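You operate a simulated robot arm through the tools that you are given. There is no shell and no other tool.

You run a simulated robot arm. Do the job below in one go: nothing can be reset, and whatever is moved stays where it is left.

## Task
Top the water bath up from the blue jug; light it at LOW.
Fine: lift the collared pan onto the pan rest, pour the whole jug, put jug and pan back; burner four burns on. Keep clear of flame and steam; spill a teaspoon at most, drop nothing. Set down upright: blue jug.

Only the result counts: the job must be done as asked and must still hold three seconds after the hand-in. Knocking over, shifting, dropping, spilling or breaking anything else fails it.

## Robot
A 7-joint arm with a two-finger parallel gripper, fixed in place. Base frame: the origin is at the foot of the arm, x ahead of it, y to its left, z up; the work surface is at about z = 0.88. Readings come in m, degrees, newtons and seconds.
Its first joint turns from -149.0 to 149.0 degrees. Payload 3.5 kg.
The tool frame sits at the grasp point between the pads (the TCP): z along the fingers, y along the line on which they close. The tips reach 0.023 m beyond it. Largest opening 0.094 m; finger width 0.038, thickness 0.01; the body of the gripper, 0.054 by 0.096 m, starts 0.039 m behind the TCP.
Orientation is that of the tool frame in the base frame, as a unit quaternion [w, x, y, z]. With the fingers straight down and closing along the base's y, the tool's x points along the base's -x, its y along +y and its z along -z.

## Interface
- The arm moves only by the tool send_rows. Its argument "commands" is a list that holds one entry, the list of rows, each a list of 7 numbers: the gripper command, from -1 (fully open) to 1 (shut), values between in proportion, then the shift along the tool's x, y, z in m, then the turn, a rotation vector about the tool's x, y, z in rad. In form: [[[claw, x, y, z, rx, ry, rz], ...]]. A call has 1 to 20 rows; each row shifts and turns the commanded pose from where the row before left it, along the tool's axes as they then stand. A row lasts 0.2 s, in which the tool goes at most 0.05 m and 8.6 degrees; a call with a longer step from one row to the next is refused whole, and so is a gripper value outside its range. A pose out of reach is approached as far as the arm can. The call stops where the force on the tool passes 40 N (or 10 N more than at its start, if that is more) or the arm is blocked; 0.2 s more then pass. The fingers move at their own pace (about 0.153 m/s each) and stop on an object; they squeeze with about 42 N. The grip force told is the motor's: it shows also when the fingers shut on nothing. Time passes only in rows, and 0.2 s behind the last, so rows that do not move let the fingers close. The reply holds the time, the measured pose of the TCP, the force on the tool along the base axes, the opening and the grip force, in the units named above and with some noise, with the torque about the TCP (base axes, N m) and any sound that the robot's microphone picked up, and new pictures: "pictures" is both (left out), scene, wrist or none.
- Cameras (640 x 400 px; columns grow to the right, rows downward): "scene" is fixed at [0.398, -0.6486, 1.4507]; the picture's right is [0.96, -0.29, 0.00], its down [-0.13, -0.43, -0.89] and it looks along [0.26, 0.86, -0.45] (base axes); focal length 330 px, centre (320, 200). "wrist" rides on the gripper at [0.086, 0.016, -0.074] in the tool frame; the picture's right is [-0.18, 0.98, 0.00], its down [-0.58, -0.11, -0.81] and it looks along [-0.79, -0.15, 0.59] (tool axes); focal length 243 px, centre (320, 200).
- pixel_to_xyz(camera, pixels): there is no depth. For up to 12 entries [column, row, z] of the newest picture of that camera ("zoom" is the newest enlarged one), the place [x, y] in the base frame at which the ray of that pixel passes the height z, good to about 0.002 m. No time passes.
- zoom(camera, box): a new picture of the part [left, top, right, bottom] of that camera's present view, enlarged. No time passes.
- sign_off(): hands the job in; it is judged then, once.

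Unless the task says otherwise, let go and move clear before handing in.

The tools are called after "Request:" as a command line: name --argument value ..., lists and objects as JSON in quotes. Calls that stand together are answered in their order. send_rows: Moves the arm, as the interface text tells. Its arguments: {"type":"object","properties":{"commands":{"type":"array","items":{"type":"array","items":{"type":"array","items":{"type":"number"}}}},"pictures":{"type":"string","enum":["both","scene","wrist","none"]}},"required":["commands"]} The other tools are called the same way: pixel_to_xyz (camera, pixels) gives the place at which the rays of pixels pass given heights; zoom (camera, box) takes an enlarged picture of a part of a camera's view; sign_off () hands the job in.

At the start:

```text
time_s: 0.0
position: [0.8935, 0.6383, 1.2824]
orientation: [0.0, 0.0, 1.0, 0.0]
wrist_force: [0.6, 0.0, 0.3]
torque: [-0.01, 0.01, -0.01]
width: 0.0941
grip_force: 0.0
```

scene: 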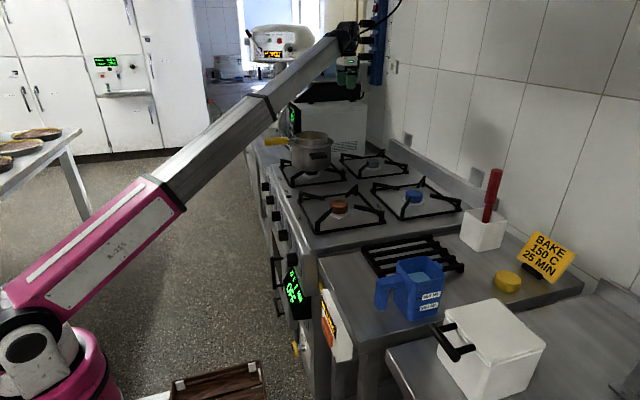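
wrist: 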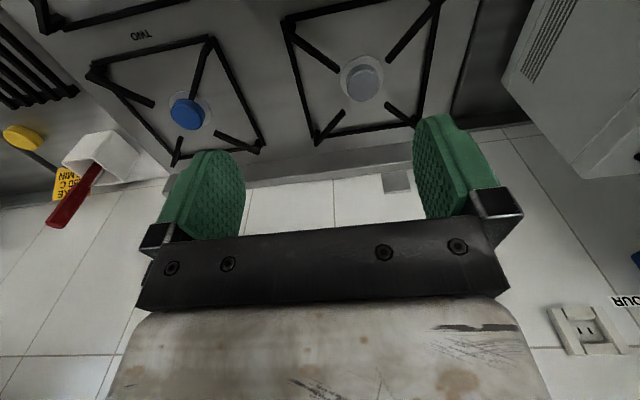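

The scene shows a pan with a yellow handle at about (310,150) on a burner, the blue jug at (415,290), a black rest grate at (412,256), and a knob panel along the stove's front. I'll zoom in on these before I move anything.

Request:
zoom --camera "scene" --box '[250, 110, 410, 210]'

Request:
zoom --camera "scene" --box '[340, 220, 500, 320]'

Request:
zoom --camera "scene" --box '[240, 160, 400, 260]'

Request:
zoom --camera "scene" --box '[240, 240, 400, 340]'

Request:
zoom --camera "scene" --box '[200, 0, 440, 150]'

```text
4.00 times, centred on (330, 160) of scene
```

zoom: 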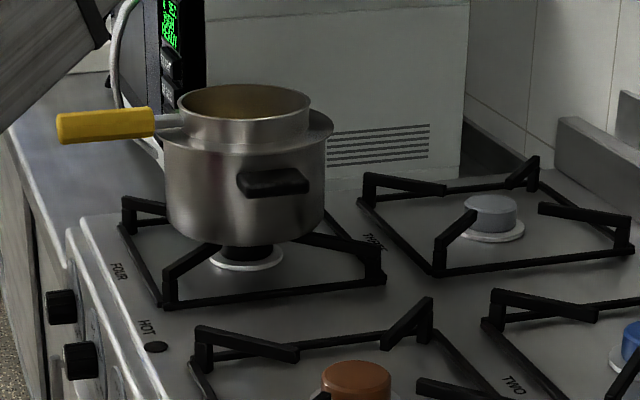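

```text
4.00 times, centred on (420, 270) of scene
```

zoom: 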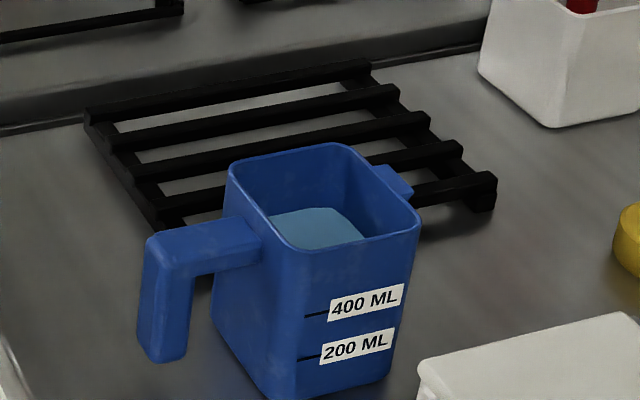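

```text
4.00 times, centred on (320, 210) of scene
```

zoom: 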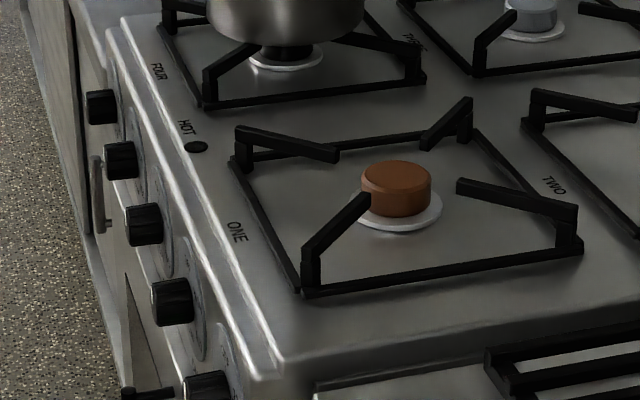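

```text
4.00 times, centred on (320, 290) of scene
```

zoom: 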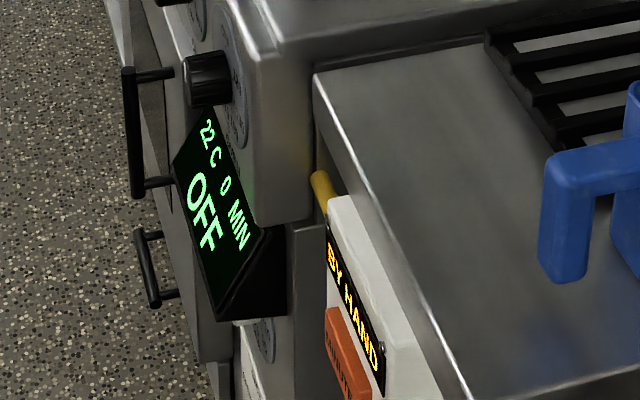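

```text
2.67 times, centred on (320, 75) of scene
```

zoom: 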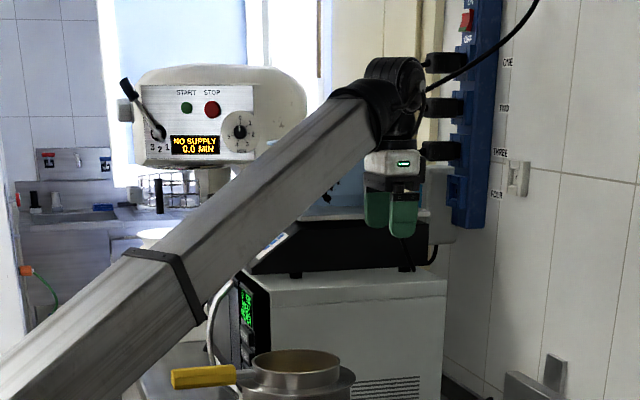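

The bath pot is at burner four with the collared pan nested in it, and its handle points toward -x. Next I need the knob markings and the "BY HAND" box near (335,325), so I'll zoom further.

Request:
zoom --camera "scene" --box '[300, 270, 380, 370]'

Request:
zoom --camera "scene" --box '[250, 170, 330, 220]'

Request:
zoom --camera "scene" --box '[260, 210, 340, 270]'

Request:
zoom --camera "scene" --box '[270, 120, 350, 170]'

Request:
zoom --camera "scene" --box '[420, 160, 620, 400]'

Request:
zoom --camera "scene" --box '[150, 260, 420, 400]'

```text
4.00 times, centred on (340, 320) of scene
```

zoom: 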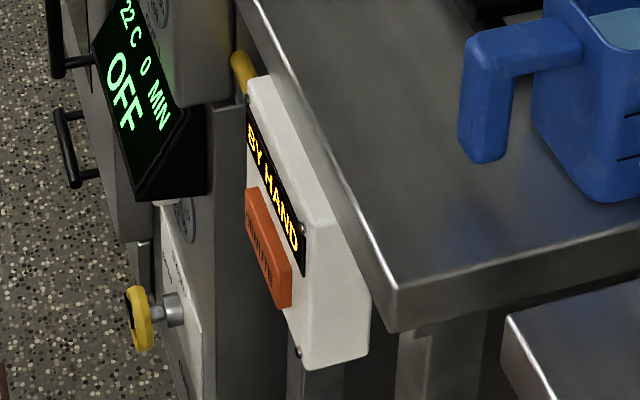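

```text
8.00 times, centred on (290, 195) of scene
```

zoom: 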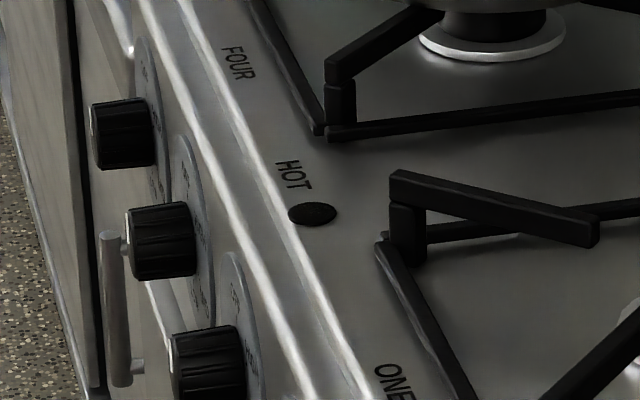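

```text
6.67 times, centred on (300, 240) of scene
```

zoom: 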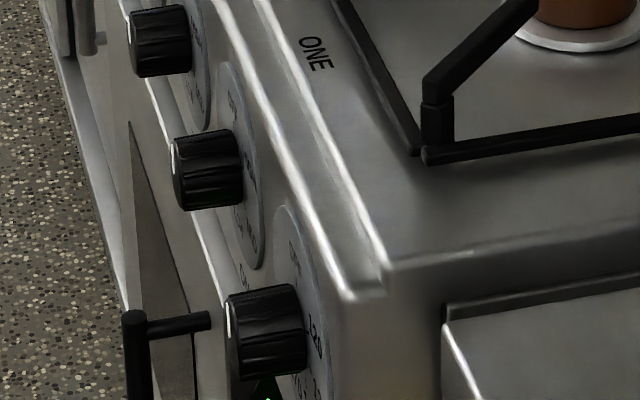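

```text
8.00 times, centred on (310, 145) of scene
```

zoom: 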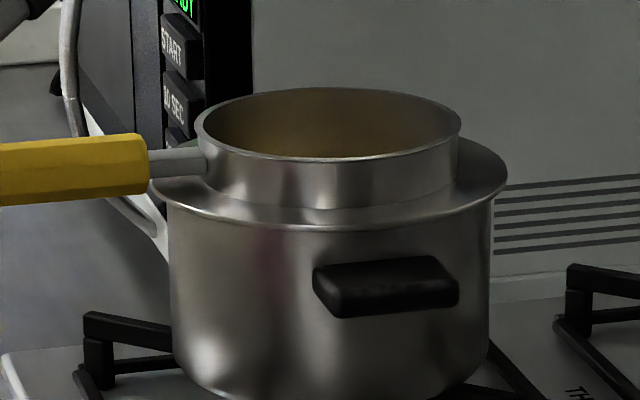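

```text
1.67 times, centred on (520, 280) of scene
```

zoom: 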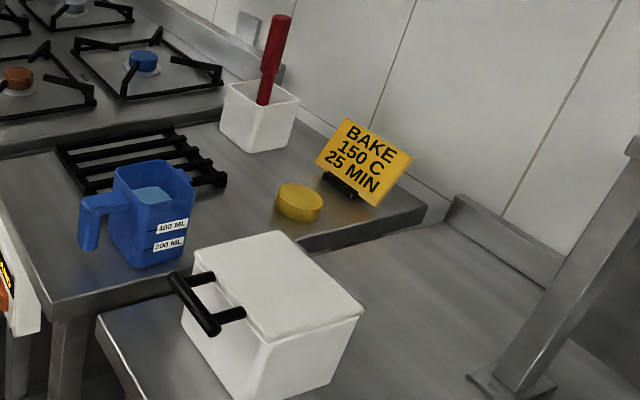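

```text
2.37 times, centred on (285, 330) of scene
```

zoom: 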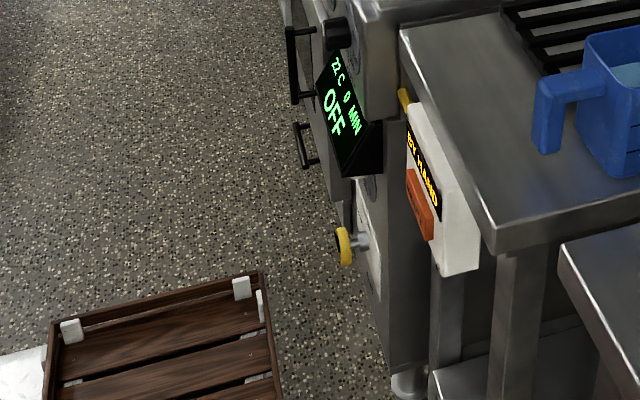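

Now I'll locate the main objects: pot, handle, jug, rest, knobs and lighter.

Request:
pixel_to_xyz --camera "scene" --pixels '[[312, 170, 0.91], [310, 175, 0.88], [266, 142, 1.05], [290, 141, 1.05], [311, 137, 1.06], [340, 208, 0.9], [414, 197, 0.9], [375, 165, 0.9], [362, 250, 0.89], [464, 268, 0.89], [432, 237, 0.89], [382, 276, 0.89]]'

Request:
pixel_to_xyz --camera "scene" --pixels '[[264, 187, 0.85], [270, 200, 0.85], [276, 216, 0.85], [283, 235, 0.85], [291, 257, 0.85], [405, 317, 0.88], [437, 318, 0.88], [377, 311, 0.92], [387, 280, 1.0], [444, 280, 1.0], [425, 257, 1.0], [508, 285, 0.88]]'

Request:
pixel_to_xyz --camera "scene" --pixels '[[295, 299, 0.75], [336, 328, 0.75], [343, 300, 0.8], [300, 348, 0.6], [321, 288, 0.85], [485, 240, 0.88], [495, 172, 1.1], [483, 245, 0.88], [357, 340, 0.88], [340, 285, 0.88], [288, 196, 0.89], [316, 262, 0.88]]'

```text
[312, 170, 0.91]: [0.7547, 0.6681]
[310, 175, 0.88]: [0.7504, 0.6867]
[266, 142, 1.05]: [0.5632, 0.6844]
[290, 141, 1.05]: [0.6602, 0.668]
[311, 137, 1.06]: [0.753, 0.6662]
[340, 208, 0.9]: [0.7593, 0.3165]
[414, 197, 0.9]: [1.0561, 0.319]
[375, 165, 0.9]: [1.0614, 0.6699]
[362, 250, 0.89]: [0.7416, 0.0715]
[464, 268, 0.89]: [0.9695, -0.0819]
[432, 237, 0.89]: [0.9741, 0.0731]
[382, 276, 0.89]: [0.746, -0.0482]
```

```text
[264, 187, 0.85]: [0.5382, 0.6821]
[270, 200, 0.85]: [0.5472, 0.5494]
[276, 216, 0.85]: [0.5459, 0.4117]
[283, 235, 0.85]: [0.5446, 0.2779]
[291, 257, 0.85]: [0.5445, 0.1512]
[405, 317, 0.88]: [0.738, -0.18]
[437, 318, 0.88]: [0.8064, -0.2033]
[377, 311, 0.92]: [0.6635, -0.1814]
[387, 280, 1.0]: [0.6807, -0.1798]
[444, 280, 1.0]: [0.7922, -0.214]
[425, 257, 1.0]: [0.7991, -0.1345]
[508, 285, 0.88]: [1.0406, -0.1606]
```

```text
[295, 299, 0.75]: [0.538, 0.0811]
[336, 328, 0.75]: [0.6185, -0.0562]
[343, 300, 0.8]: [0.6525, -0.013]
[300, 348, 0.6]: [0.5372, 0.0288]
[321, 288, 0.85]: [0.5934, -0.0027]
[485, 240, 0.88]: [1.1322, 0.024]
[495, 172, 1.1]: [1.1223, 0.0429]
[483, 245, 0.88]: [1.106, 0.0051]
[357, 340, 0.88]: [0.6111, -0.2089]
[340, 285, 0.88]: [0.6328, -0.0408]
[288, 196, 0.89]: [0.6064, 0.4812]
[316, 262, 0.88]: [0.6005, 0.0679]
```

Five knobs lie at x≈0.54, spaced along y from 0.68 to 0.15. I'll zoom tighter on each dial and on the box text.

Request:
zoom --camera "scene" --box '[256, 174, 288, 194]'

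Request:
zoom --camera "scene" --box '[260, 186, 292, 206]'

Request:
zoom --camera "scene" --box '[266, 204, 298, 224]'

Request:
zoom --camera "scene" --box '[272, 220, 304, 245]'

Request:
zoom --camera "scene" --box '[280, 235, 320, 270]'

Request:
zoom --camera "scene" --box '[312, 275, 352, 365]'

Request:
zoom --camera "wrist" --box '[0, 100, 200, 240]'

```text
16.00 times, centred on (272, 184) of scene
```

zoom: 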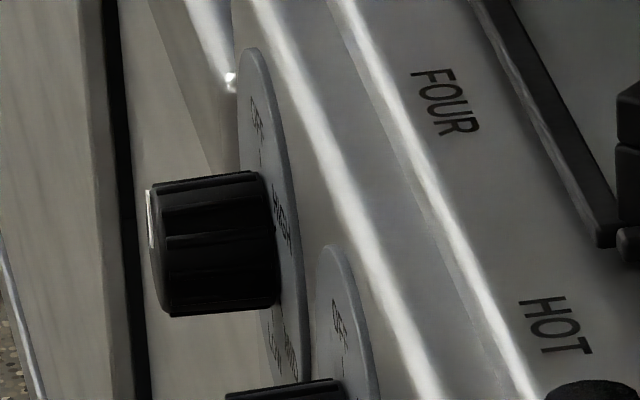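

```text
16.00 times, centred on (276, 196) of scene
```

zoom: 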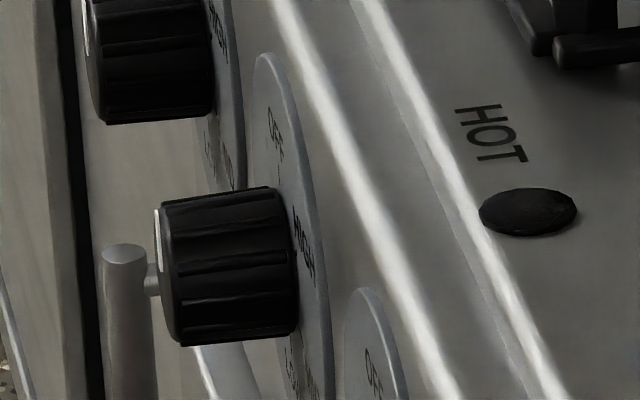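

```text
16.00 times, centred on (282, 214) of scene
```

zoom: 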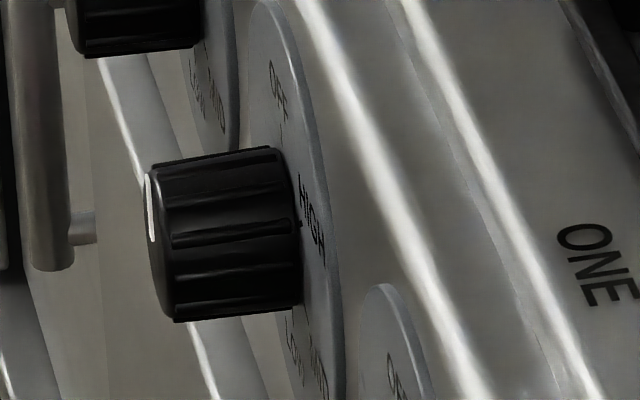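

```text
16.00 times, centred on (288, 232) of scene
```

zoom: 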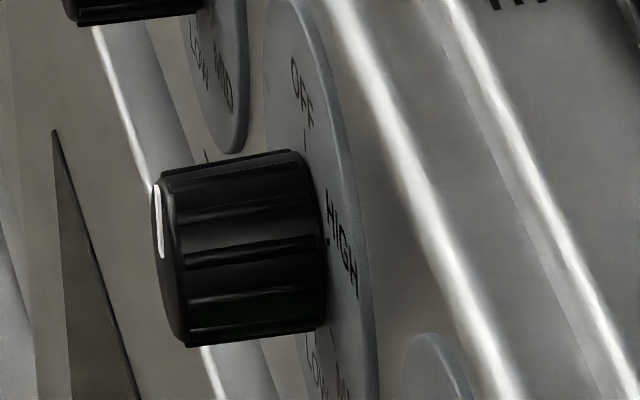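

```text
11.43 times, centred on (300, 252) of scene
```

zoom: 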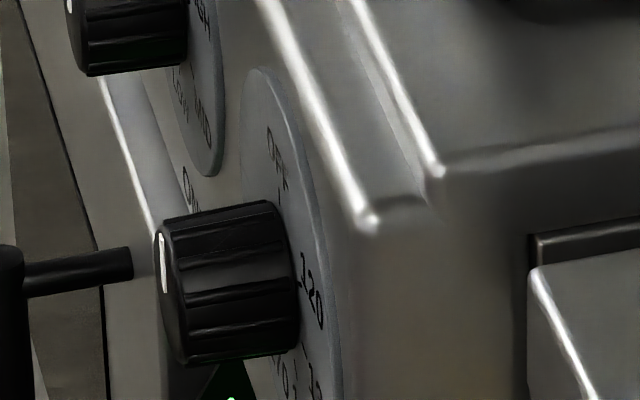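

```text
4.44 times, centred on (332, 320) of scene
```

zoom: 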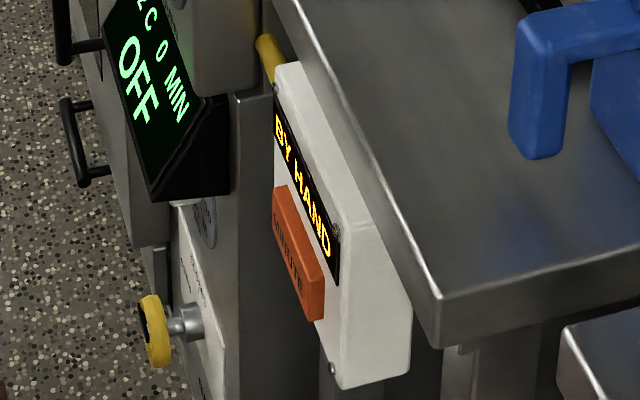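

```text
2.86 times, centred on (100, 170) of wrist
```

zoom: 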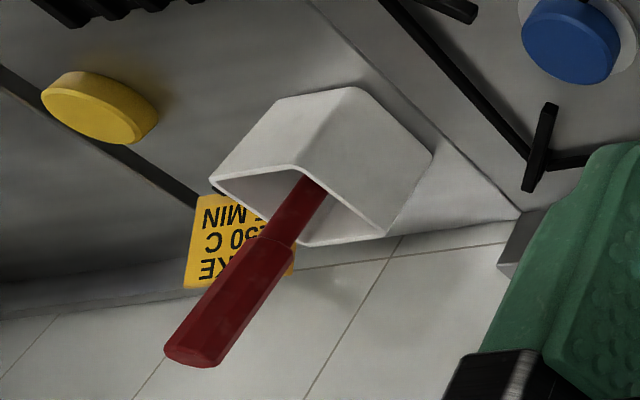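

The dials read OFF at the top, then HIGH, MID, LOW, and the orange button reads MINUTE. I'll retract toward the base at height for a frontal look at the knob panel through the wrist camera.

Request:
send_rows --commands '[[[-1, 0.044, -0.02, 0, 0, 0, 0], [-1, 0.044, -0.02, 0, 0, 0, 0], [-1, 0.044, -0.02, 0, 0, 0, 0], [-1, 0.044, -0.02, 0, 0, 0, 0], [-1, 0.044, -0.02, 0, 0, 0, 0], [-1, 0.044, -0.02, 0, 0, 0, 0], [-1, 0.044, -0.02, 0, 0, 0, 0], [-1, 0.044, -0.02, 0, 0, 0, 0], [-1, 0.044, -0.02, 0, 0, 0, 0], [-1, 0.044, -0.02, 0, 0, 0, 0]]]'

```text
time_s: 2.2
position: [0.5164, 0.4863, 1.1281]
orientation: [0.012, 0.0, 1.0, 0.009]
wrist_force: [0.1, -0.5, -0.8]
torque: [0.03, -0.02, 0.0]
width: 0.0941
grip_force: 0.1
out of reach, approached as far as the arm can: row 2, 3, 4, 5, 6, 7, 8, 9, 10
```

scene: 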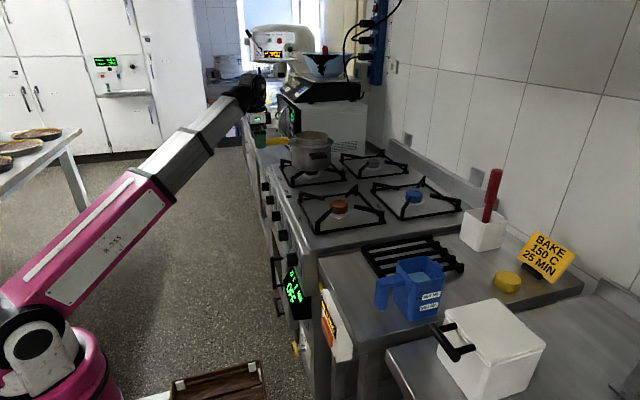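
wrist: 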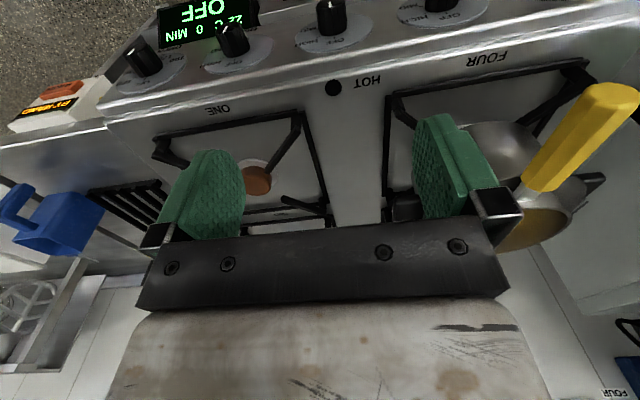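

The arm couldn't retract fully and stopped at z≈1.128 (radius 0.71), but the wrist view now shows the dials upside down along the top edge. I'll zoom in on those labels.

Request:
zoom --camera "wrist" --box '[100, 0, 300, 110]'

Request:
zoom --camera "wrist" --box '[280, 0, 520, 110]'

Request:
zoom --camera "wrist" --box '[0, 60, 120, 140]'

Request:
zoom --camera "wrist" --box '[440, 70, 640, 260]'

Request:
zoom --camera "scene" --box '[0, 60, 320, 400]'

```text
3.20 times, centred on (200, 55) of wrist
```

zoom: 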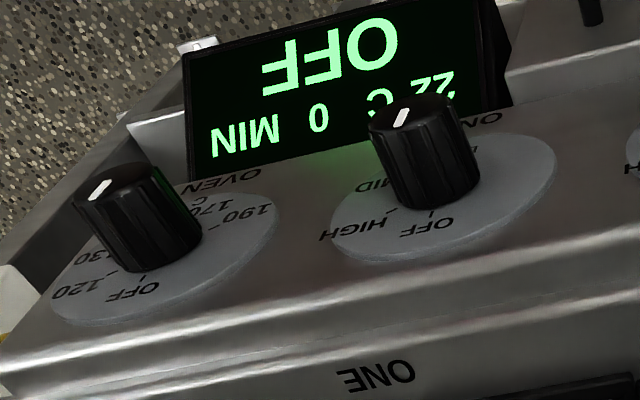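

```text
2.67 times, centred on (400, 55) of wrist
```

zoom: 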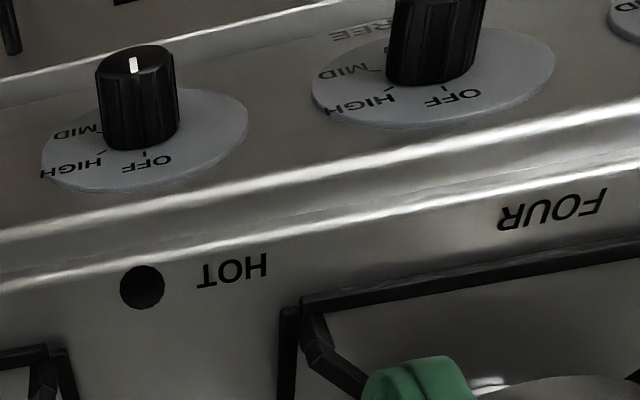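

```text
5.00 times, centred on (60, 100) of wrist
```

zoom: 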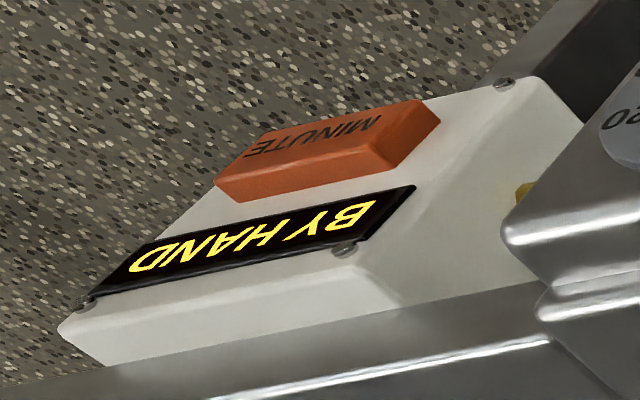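

```text
2.11 times, centred on (540, 165) of wrist
```

zoom: 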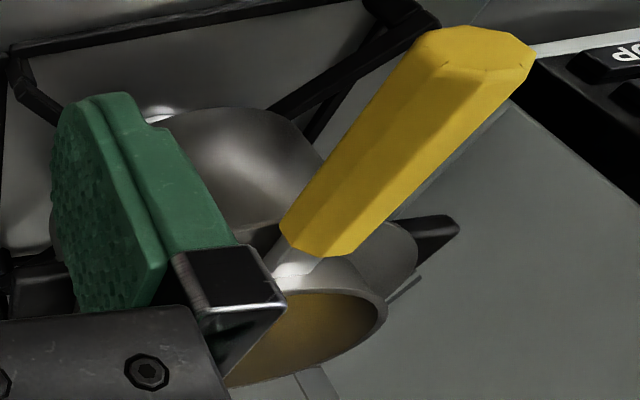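

```text
1.18 times, centred on (160, 230) of scene
```

zoom: 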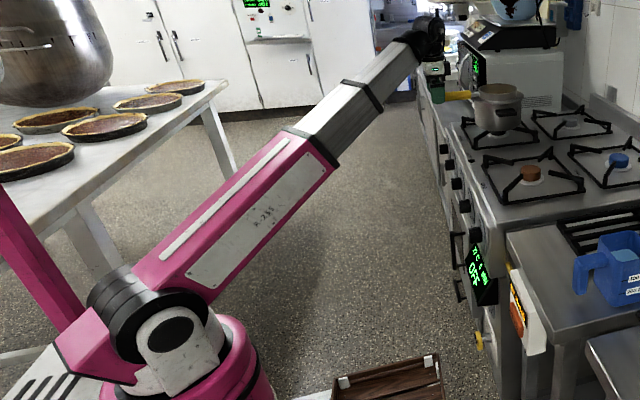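

The wrist view confirms the labels: the dials at the top read OVEN, ONE, and "…REE" for THREE. I'll send a still row to learn whether the commanded pose resets after an out-of-reach move.

Request:
send_rows --commands '[[[-1, 0, 0, 0.03, 0, 0, 0]]]' --pictures "none"

```text
time_s: 2.6
position: [0.5156, 0.4858, 1.0986]
orientation: [0.0, 0.001, 1.0, -0.001]
wrist_force: [-0.3, 0.3, -0.5]
torque: [0.03, 0.02, 0.01]
width: 0.0939
grip_force: 0.1
```

The commanded pose resets to where the arm actually is, which is good. Next I move to about (0.33, 0.36, 0.98) in front of the panel to read the dials.

Request:
send_rows --commands '[[[-1, 0.04, -0.015, 0.01, 0, 0, 0], [-1, 0.04, -0.015, 0.01, 0, 0, 0], [-1, 0.04, -0.015, 0.02, 0, 0, 0], [-1, 0.035, -0.015, 0.025, 0, 0, 0], [-1, 0.03, -0.02, 0.025, 0, 0, 0], [-1, 0.0, -0.03, 0.03, 0, 0, 0]]]'

```text
time_s: 4.0
position: [0.3338, 0.3784, 0.9728]
orientation: [0.0, 0.0, 1.0, 0.0]
wrist_force: [0.2, -0.7, -0.2]
torque: [-0.01, 0.06, -0.02]
width: 0.0941
grip_force: 0.2
out of reach, approached as far as the arm can: row 2
```

scene: 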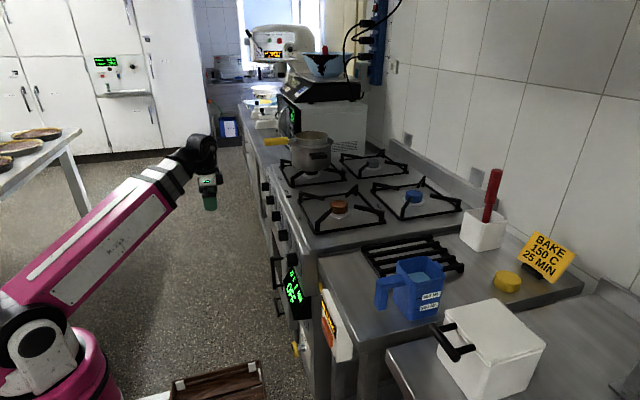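
wrist: 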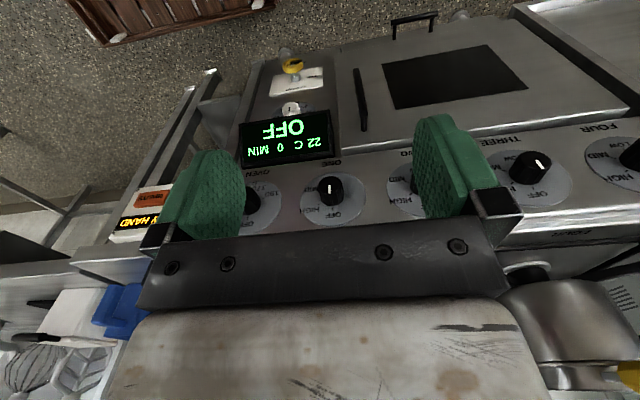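

The panel is now visible: knob dials with labels OVEN, ONE, (TWO), THREE, FOUR, and a yellow valve around (290,65). Zooming to read them.

Request:
zoom --camera "wrist" --box '[480, 110, 640, 230]'

Request:
zoom --camera "wrist" --box '[240, 30, 440, 230]'

Request:
zoom --camera "wrist" --box '[220, 40, 360, 140]'

Request:
zoom --camera "wrist" --box '[80, 160, 240, 260]'

Request:
zoom --camera "wrist" --box '[290, 150, 380, 230]'

```text
3.33 times, centred on (560, 170) of wrist
```

zoom: 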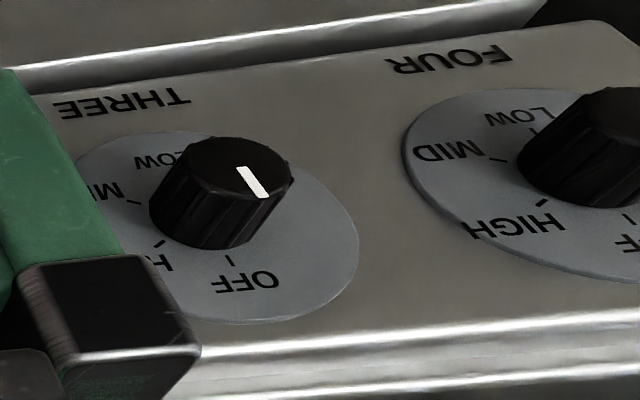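

```text
2.00 times, centred on (340, 130) of wrist
```

zoom: 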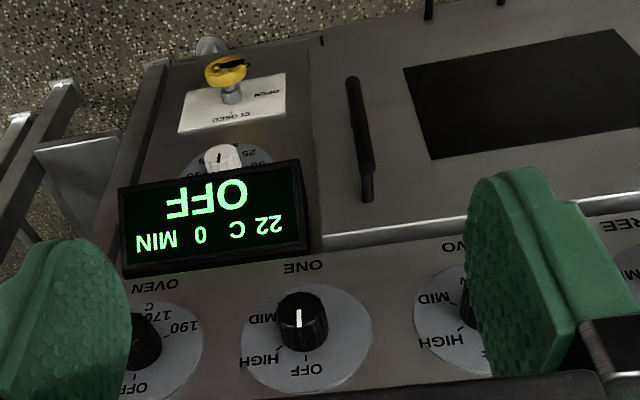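

```text
4.00 times, centred on (290, 90) of wrist
```

zoom: 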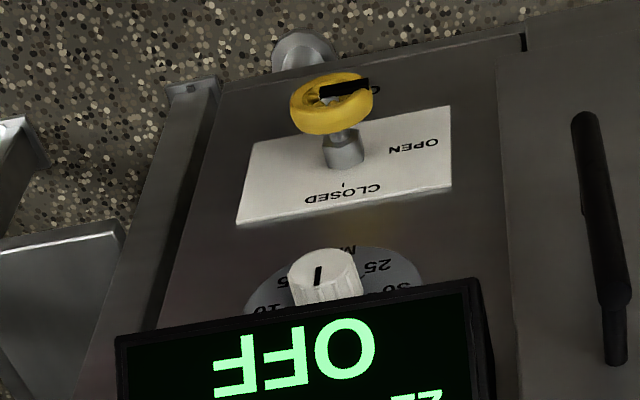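

```text
4.00 times, centred on (160, 210) of wrist
```

zoom: 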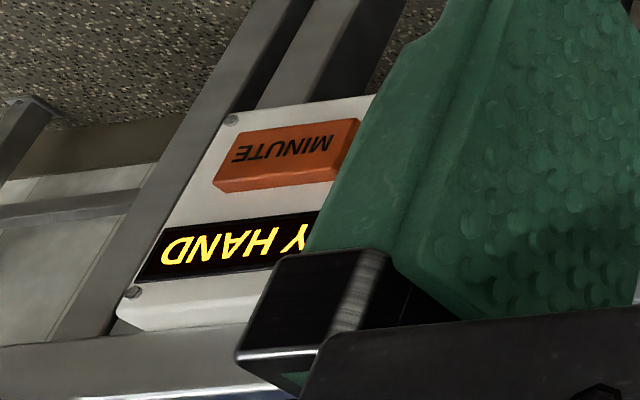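

```text
5.00 times, centred on (335, 190) of wrist
```

zoom: 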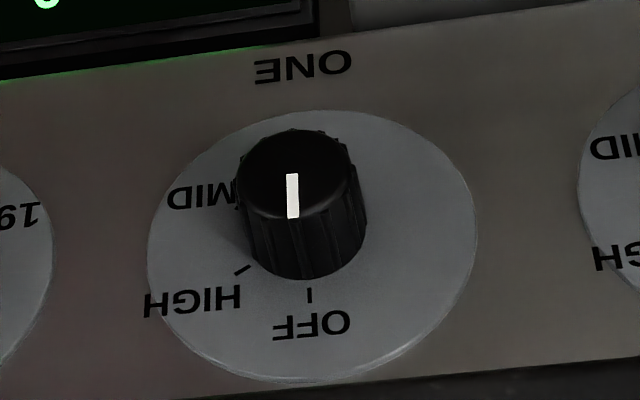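

Labels confirm: OVEN, ONE, TWO, THREE, FOUR from right to left, with clockwise OFF → HIGH → MID → LOW. The yellow valve has OPEN/CLOSED marks, so I need its state; zooming harder in both views.

Request:
zoom --camera "wrist" --box '[260, 40, 340, 90]'

Request:
zoom --camera "scene" --box '[285, 325, 325, 375]'

Request:
zoom --camera "wrist" --box '[580, 110, 640, 210]'

Request:
pixel_to_xyz --camera "wrist" --pixels '[[330, 190, 0.85], [331, 218, 0.87], [530, 165, 0.85], [527, 168, 0.86], [638, 150, 0.85], [255, 195, 0.85], [292, 66, 0.6], [636, 160, 0.86]]'

```text
8.00 times, centred on (300, 65) of wrist
```

zoom: 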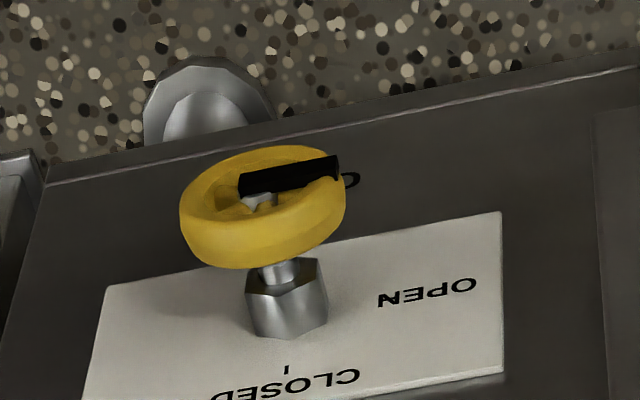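

```text
8.00 times, centred on (305, 350) of scene
```

zoom: 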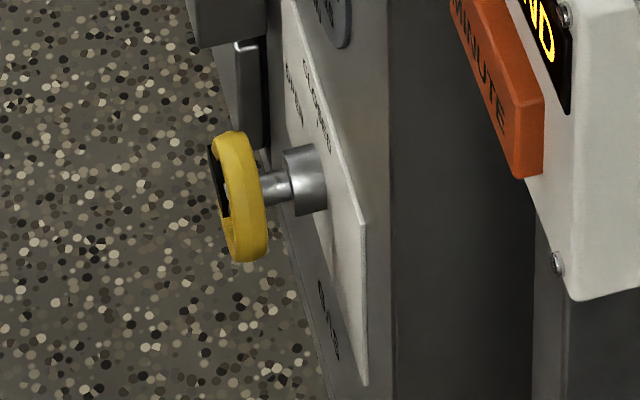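

```text
4.00 times, centred on (610, 160) of wrist
```

zoom: 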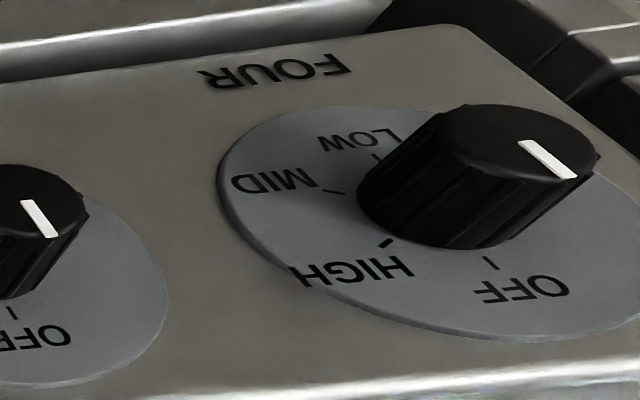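

```text
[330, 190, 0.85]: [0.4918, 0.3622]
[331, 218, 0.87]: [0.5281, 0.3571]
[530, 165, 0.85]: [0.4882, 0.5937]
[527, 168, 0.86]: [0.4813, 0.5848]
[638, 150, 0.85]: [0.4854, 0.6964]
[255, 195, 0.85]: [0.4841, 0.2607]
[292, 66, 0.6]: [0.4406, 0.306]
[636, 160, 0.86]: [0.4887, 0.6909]
```

Pointer and plate edge are parallel toward OPEN, so the gas valve is open. Triangulating the knob heads in both views gives z≈0.80, with FOUR near y≈0.78. Next I'll move up to look at the pan handle from a suitable approach pose.

Request:
send_rows --commands '[[[-1, -0.013, 0.038, -0.018, 0, 0, 0], [-1, -0.013, 0.038, -0.018, 0, 0, 0], [-1, -0.013, 0.038, -0.018, 0, 0, 0], [-1, -0.013, 0.038, -0.018, 0, 0, 0], [-1, -0.013, 0.038, -0.018, 0, 0, 0], [-1, -0.013, 0.038, -0.018, 0, 0, 0], [-1, -0.013, 0.038, -0.018, 0, 0, 0], [-1, -0.013, 0.038, -0.018, 0, 0, 0]]]'

```text
time_s: 5.8
position: [0.4381, 0.6845, 1.1177]
orientation: [0.001, 0.001, 1.0, 0.0]
wrist_force: [0.4, -0.2, 0.4]
torque: [0.05, -0.01, 0.03]
width: 0.094
grip_force: 0.0
```

scene: 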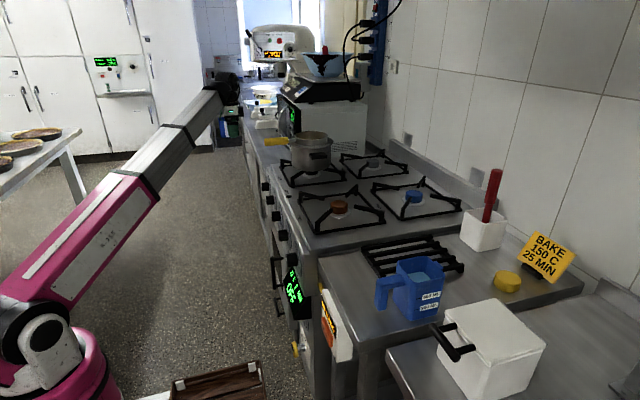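
wrist: 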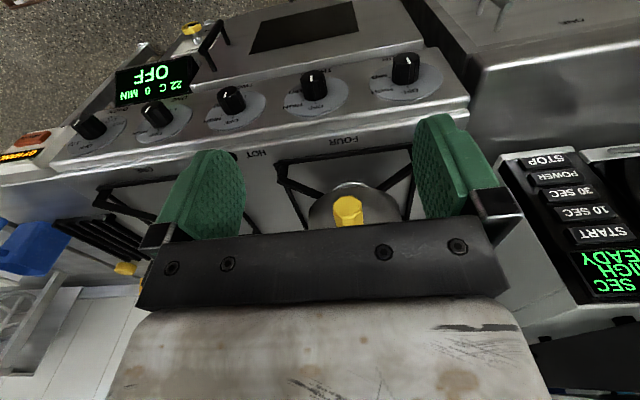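

The handle end is seen end-on at about (348,208) in the wrist view, in line between the fingers. I'll zoom and triangulate it with the scene view.

Request:
zoom --camera "wrist" --box '[280, 150, 420, 250]'

Request:
pixel_to_xyz --camera "wrist" --pixels '[[348, 208, 1.04], [348, 208, 1.06], [348, 208, 1.08], [404, 65, 0.8], [314, 80, 0.8], [232, 95, 0.8], [404, 60, 0.8]]'

Request:
pixel_to_xyz --camera "scene" --pixels '[[264.5, 142, 1.04], [264.5, 142, 1.06], [264.5, 142, 1.08], [288.5, 141, 1.06], [264, 187, 0.8], [270, 200, 0.8], [276, 216, 0.8], [263, 186, 0.8]]'

Request:
zoom --camera "wrist" --box '[360, 30, 460, 110]'

```text
4.00 times, centred on (350, 200) of wrist
```

zoom: 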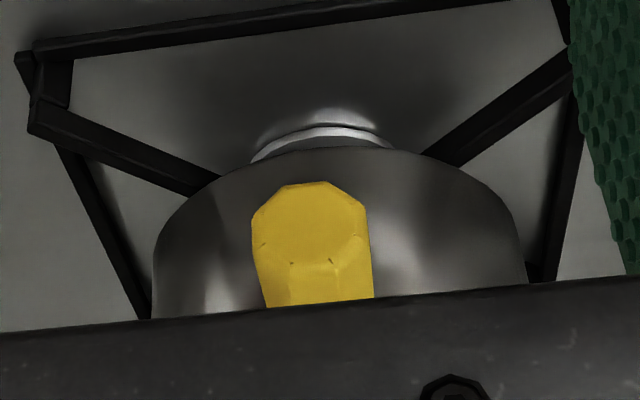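

```text
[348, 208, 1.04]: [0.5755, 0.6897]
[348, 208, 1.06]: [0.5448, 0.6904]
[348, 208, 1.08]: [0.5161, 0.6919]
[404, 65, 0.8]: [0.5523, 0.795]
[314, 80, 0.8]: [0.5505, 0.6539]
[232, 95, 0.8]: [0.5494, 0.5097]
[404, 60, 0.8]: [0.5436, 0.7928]
```

```text
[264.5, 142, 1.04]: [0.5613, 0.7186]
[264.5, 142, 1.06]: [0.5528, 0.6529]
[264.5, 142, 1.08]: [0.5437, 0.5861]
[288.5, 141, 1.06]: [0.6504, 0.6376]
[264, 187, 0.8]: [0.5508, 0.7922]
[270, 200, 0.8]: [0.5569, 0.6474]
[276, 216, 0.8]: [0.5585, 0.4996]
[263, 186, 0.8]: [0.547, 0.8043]
```

```text
5.00 times, centred on (410, 70) of wrist
```

zoom: 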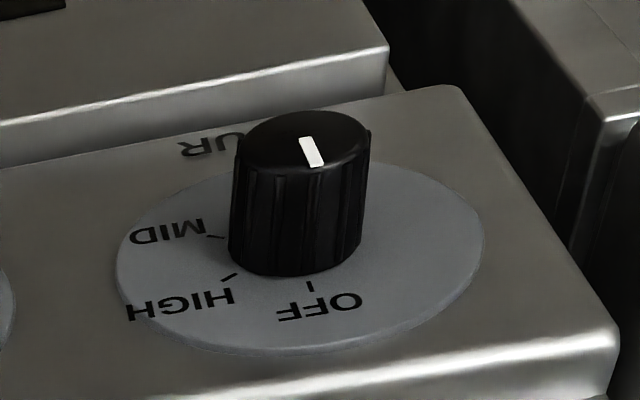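

Triangulation puts the handle end at about (0.560, 0.690, 1.048), running along +x, about 0.03 thick. I'll go above it at x=0.625 and check the alignment before descending.

Request:
send_rows --commands '[[[-1, -0.037, 0.001, 0, 0, 0, 0], [-1, -0.037, 0.001, 0, 0, 0, 0], [-1, -0.037, 0.001, 0, 0, 0, 0], [-1, -0.037, 0.001, 0, 0, 0, 0], [-1, -0.037, 0.001, 0, 0, 0, 0], [-1, 0, 0, 0, 0, 0, 0]]]'

Request:
zoom --camera "scene" --box '[240, 90, 400, 190]'

Request:
zoom --camera "wrist" --box '[180, 60, 540, 260]'

```text
time_s: 7.2
position: [0.6223, 0.6875, 1.1184]
orientation: [0.0, 0.0, 1.0, 0.0]
wrist_force: [-0.4, 0.5, -0.1]
torque: [0.01, 0.02, 0.01]
width: 0.0941
grip_force: 0.0
```

scene: 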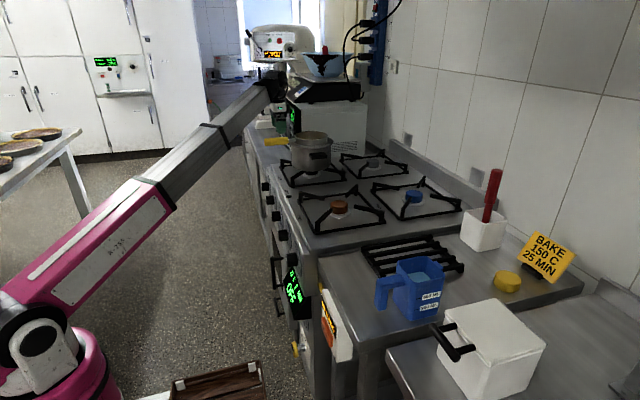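
wrist: 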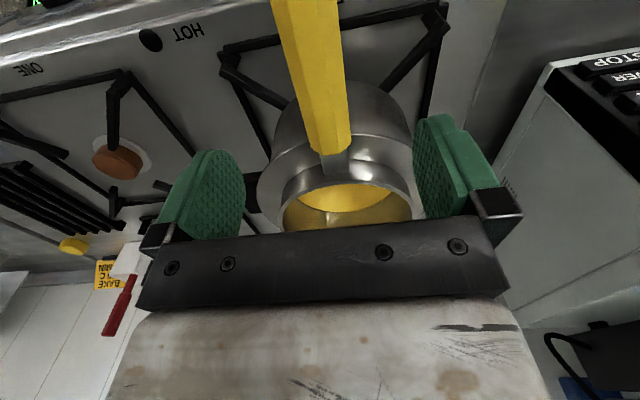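

```text
4.00 times, centred on (320, 140) of scene
```

zoom: 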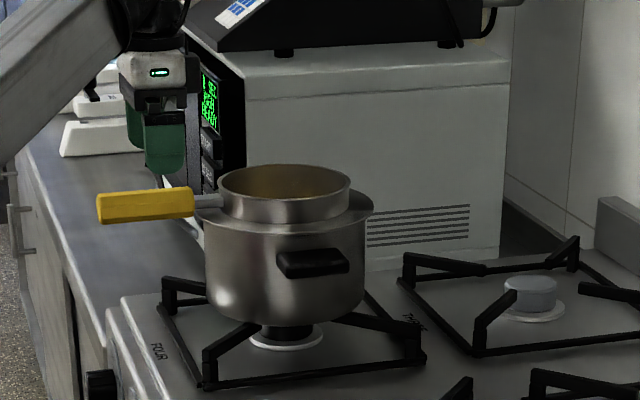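

```text
1.78 times, centred on (360, 160) of wrist
```

zoom: 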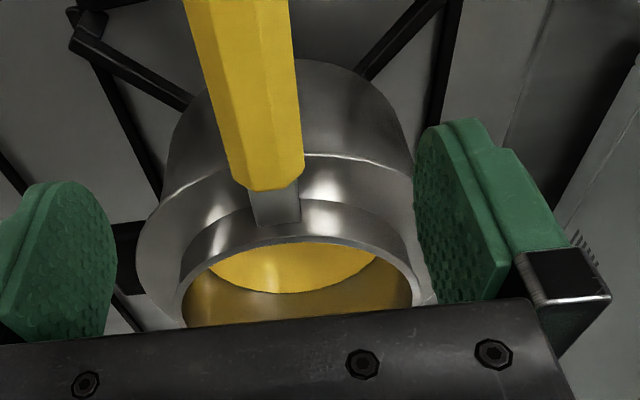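

The handle lies centred between the fingers, about 2 mm toward +y. I'll query its end, the pan rim and the microwave edge before descending.

Request:
pixel_to_xyz --camera "wrist" --pixels '[[332, 153, 1.05], [332, 153, 1.06], [323, 97, 1.047], [283, 215, 1.08], [412, 215, 1.08], [340, 186, 1.08], [258, 195, 1.04], [345, 170, 1.06], [545, 65, 1.15], [545, 65, 1.2], [545, 65, 1.1]]'

Request:
pixel_to_xyz --camera "scene" --pixels '[[301.5, 115, 1.15], [301.5, 115, 1.2], [365.5, 151, 0.89], [366, 104, 1.15], [366, 104, 1.2], [311, 139, 1.08], [327, 141, 1.08], [294.5, 139, 1.08], [333, 142, 1.05], [331.5, 170, 0.93], [291, 170, 0.93]]'

```text
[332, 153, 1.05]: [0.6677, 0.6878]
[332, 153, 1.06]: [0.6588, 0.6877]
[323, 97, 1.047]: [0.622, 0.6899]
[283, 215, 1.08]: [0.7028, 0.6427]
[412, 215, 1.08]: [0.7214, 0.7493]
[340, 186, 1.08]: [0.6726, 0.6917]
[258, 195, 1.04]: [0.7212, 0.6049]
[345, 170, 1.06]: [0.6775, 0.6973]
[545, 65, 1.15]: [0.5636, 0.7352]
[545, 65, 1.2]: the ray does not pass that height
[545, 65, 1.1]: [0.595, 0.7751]
```

```text
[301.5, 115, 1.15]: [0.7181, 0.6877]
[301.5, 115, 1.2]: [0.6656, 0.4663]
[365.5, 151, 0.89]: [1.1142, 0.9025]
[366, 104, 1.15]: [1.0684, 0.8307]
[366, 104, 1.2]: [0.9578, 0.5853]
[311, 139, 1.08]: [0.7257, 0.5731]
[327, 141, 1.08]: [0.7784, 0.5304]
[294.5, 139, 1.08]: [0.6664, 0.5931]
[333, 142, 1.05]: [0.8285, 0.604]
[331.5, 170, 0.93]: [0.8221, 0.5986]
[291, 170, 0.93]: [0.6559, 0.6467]
```

The handle runs to x≈0.66 at y≈0.690, and the pan rim is at z≈1.058 centred near (0.755, 0.690), so the gripper body clears it. I'll descend to z=1.047 at x=0.630 with the fingers open.

Request:
send_rows --commands '[[[-1, -0.003, 0.001, 0.018, 0, 0, 0], [-1, -0.003, 0.001, 0.018, 0, 0, 0], [-1, -0.002, 0.0002, 0.018, 0, 0, 0], [-1, 0, 0, 0.0175, 0, 0, 0], [-1, 0, 0, 0, 0, 0, 0]]]'

Request:
zoom --camera "scene" --box '[240, 90, 400, 190]'

Request:
zoom --camera "wrist" --box '[180, 60, 540, 260]'

```text
time_s: 8.4
position: [0.6295, 0.6904, 1.0462]
orientation: [0.0, 0.0, 1.0, 0.0]
wrist_force: [0.6, -0.4, -0.3]
torque: [-0.02, -0.03, -0.01]
width: 0.0941
grip_force: 0.1
```

scene: 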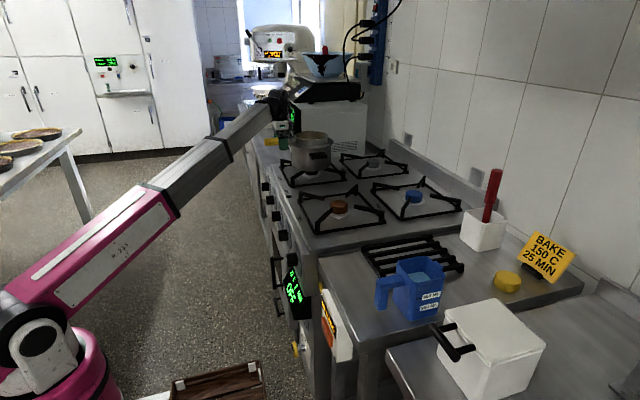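
wrist: 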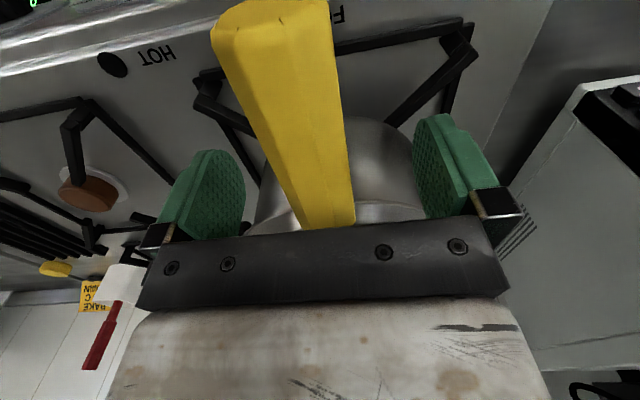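

```text
4.00 times, centred on (320, 140) of scene
```

zoom: 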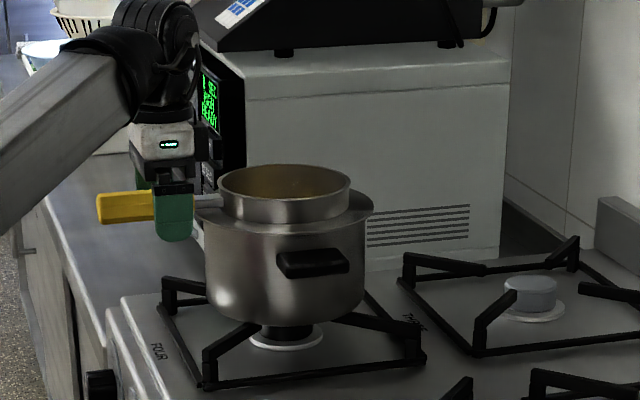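

```text
1.78 times, centred on (360, 160) of wrist
```

zoom: 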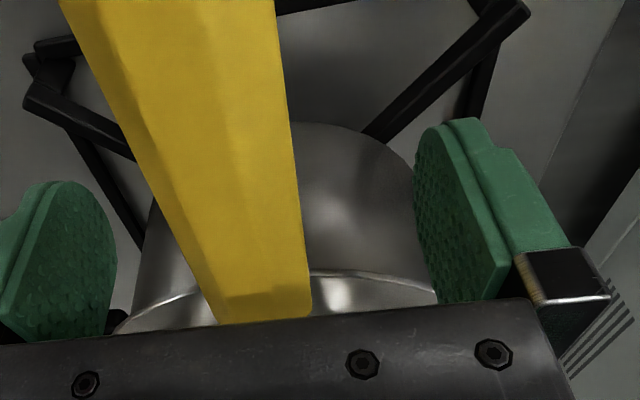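

The fingers straddle the handle with its centre about 2 mm to the -y side. I'll nudge -y by 0.0015, then close the gripper without moving.

Request:
send_rows --commands '[[[-1, 0, -0.0015, 0, 0, 0, 0], [-0.2, 0, 0, 0, 0, 0, 0], [0.2, 0, 0, 0, 0, 0, 0], [1, 0, 0, 0, 0, 0, 0], [1, 0, 0, 0, 0, 0, 0], [1, 0, 0, 0, 0, 0, 0]]]'

Request:
zoom --camera "scene" --box '[240, 90, 400, 190]'

```text
time_s: 9.8
position: [0.6293, 0.6896, 1.0459]
orientation: [0.0, 0.0, 1.0, 0.0]
wrist_force: [-0.7, 1.0, -0.5]
torque: [0.07, -0.14, 0.58]
width: 0.0299
grip_force: 42.1
```

scene: 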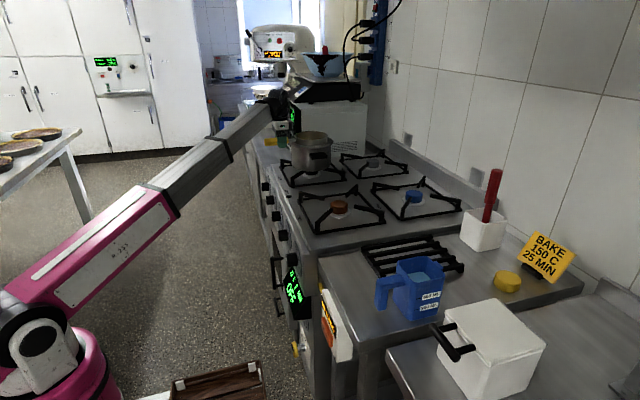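
wrist: 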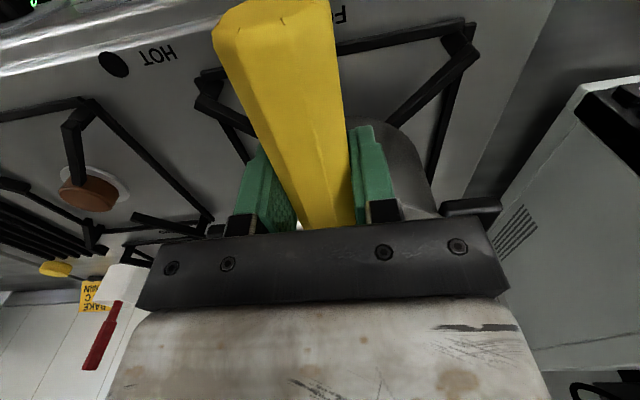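

```text
4.00 times, centred on (320, 140) of scene
```

zoom: 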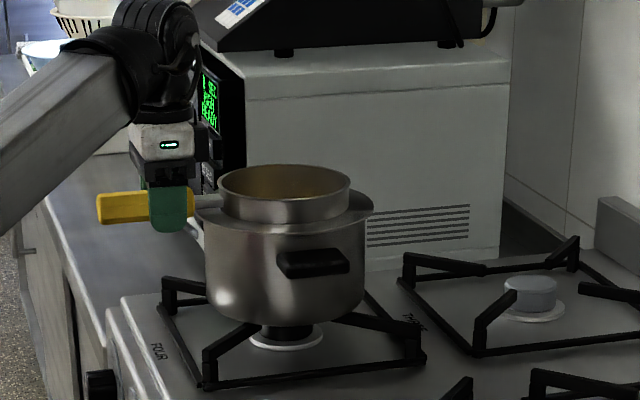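

Gripped at 0.030 width with 42 N; a small yaw torque (0.58) shows the handle is slightly off the pad line. I'll lift slowly by about 2 cm and check the load and tilt.

Request:
send_rows --commands '[[[1, 0, 0, -0.003, 0, 0, 0], [1, 0, 0, -0.004, 0, 0, 0], [1, 0, 0, -0.006, 0, 0, 0], [1, 0, 0, -0.008, 0, 0, 0], [1, 0, 0, 0, 0, 0, 0]]]'

Request:
zoom --camera "scene" --box '[240, 90, 400, 190]'

```text
time_s: 11.0
position: [0.63, 0.6887, 1.0663]
orientation: [-0.001, 0.001, 1.0, 0.0]
wrist_force: [-0.3, -0.5, -0.8]
torque: [0.02, 0.67, 0.01]
width: 0.0298
grip_force: 41.7
```

scene: 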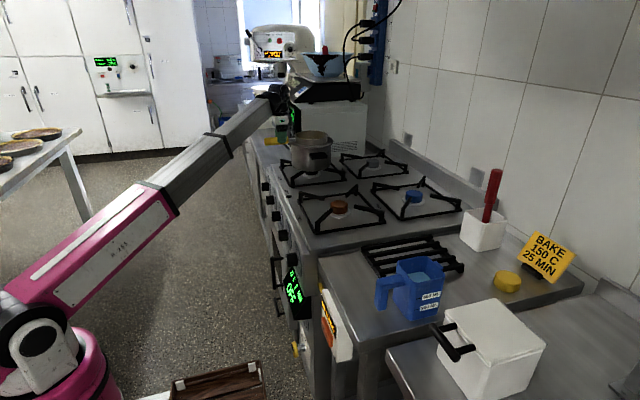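
wrist: 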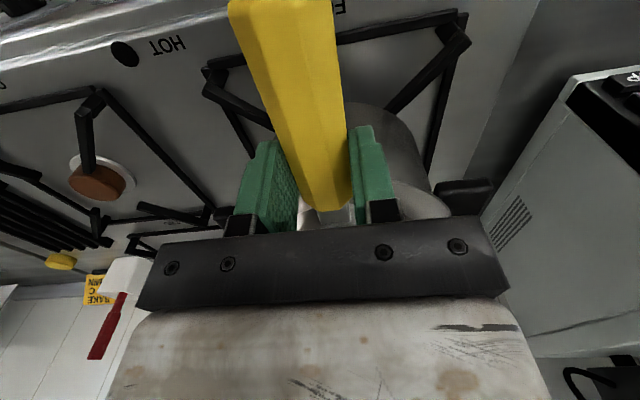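

```text
4.00 times, centred on (320, 140) of scene
```

zoom: 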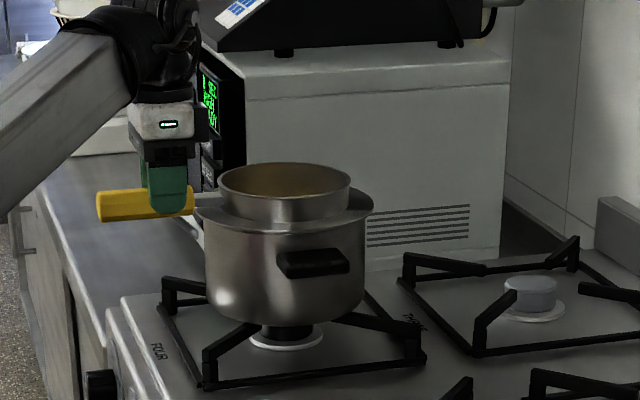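

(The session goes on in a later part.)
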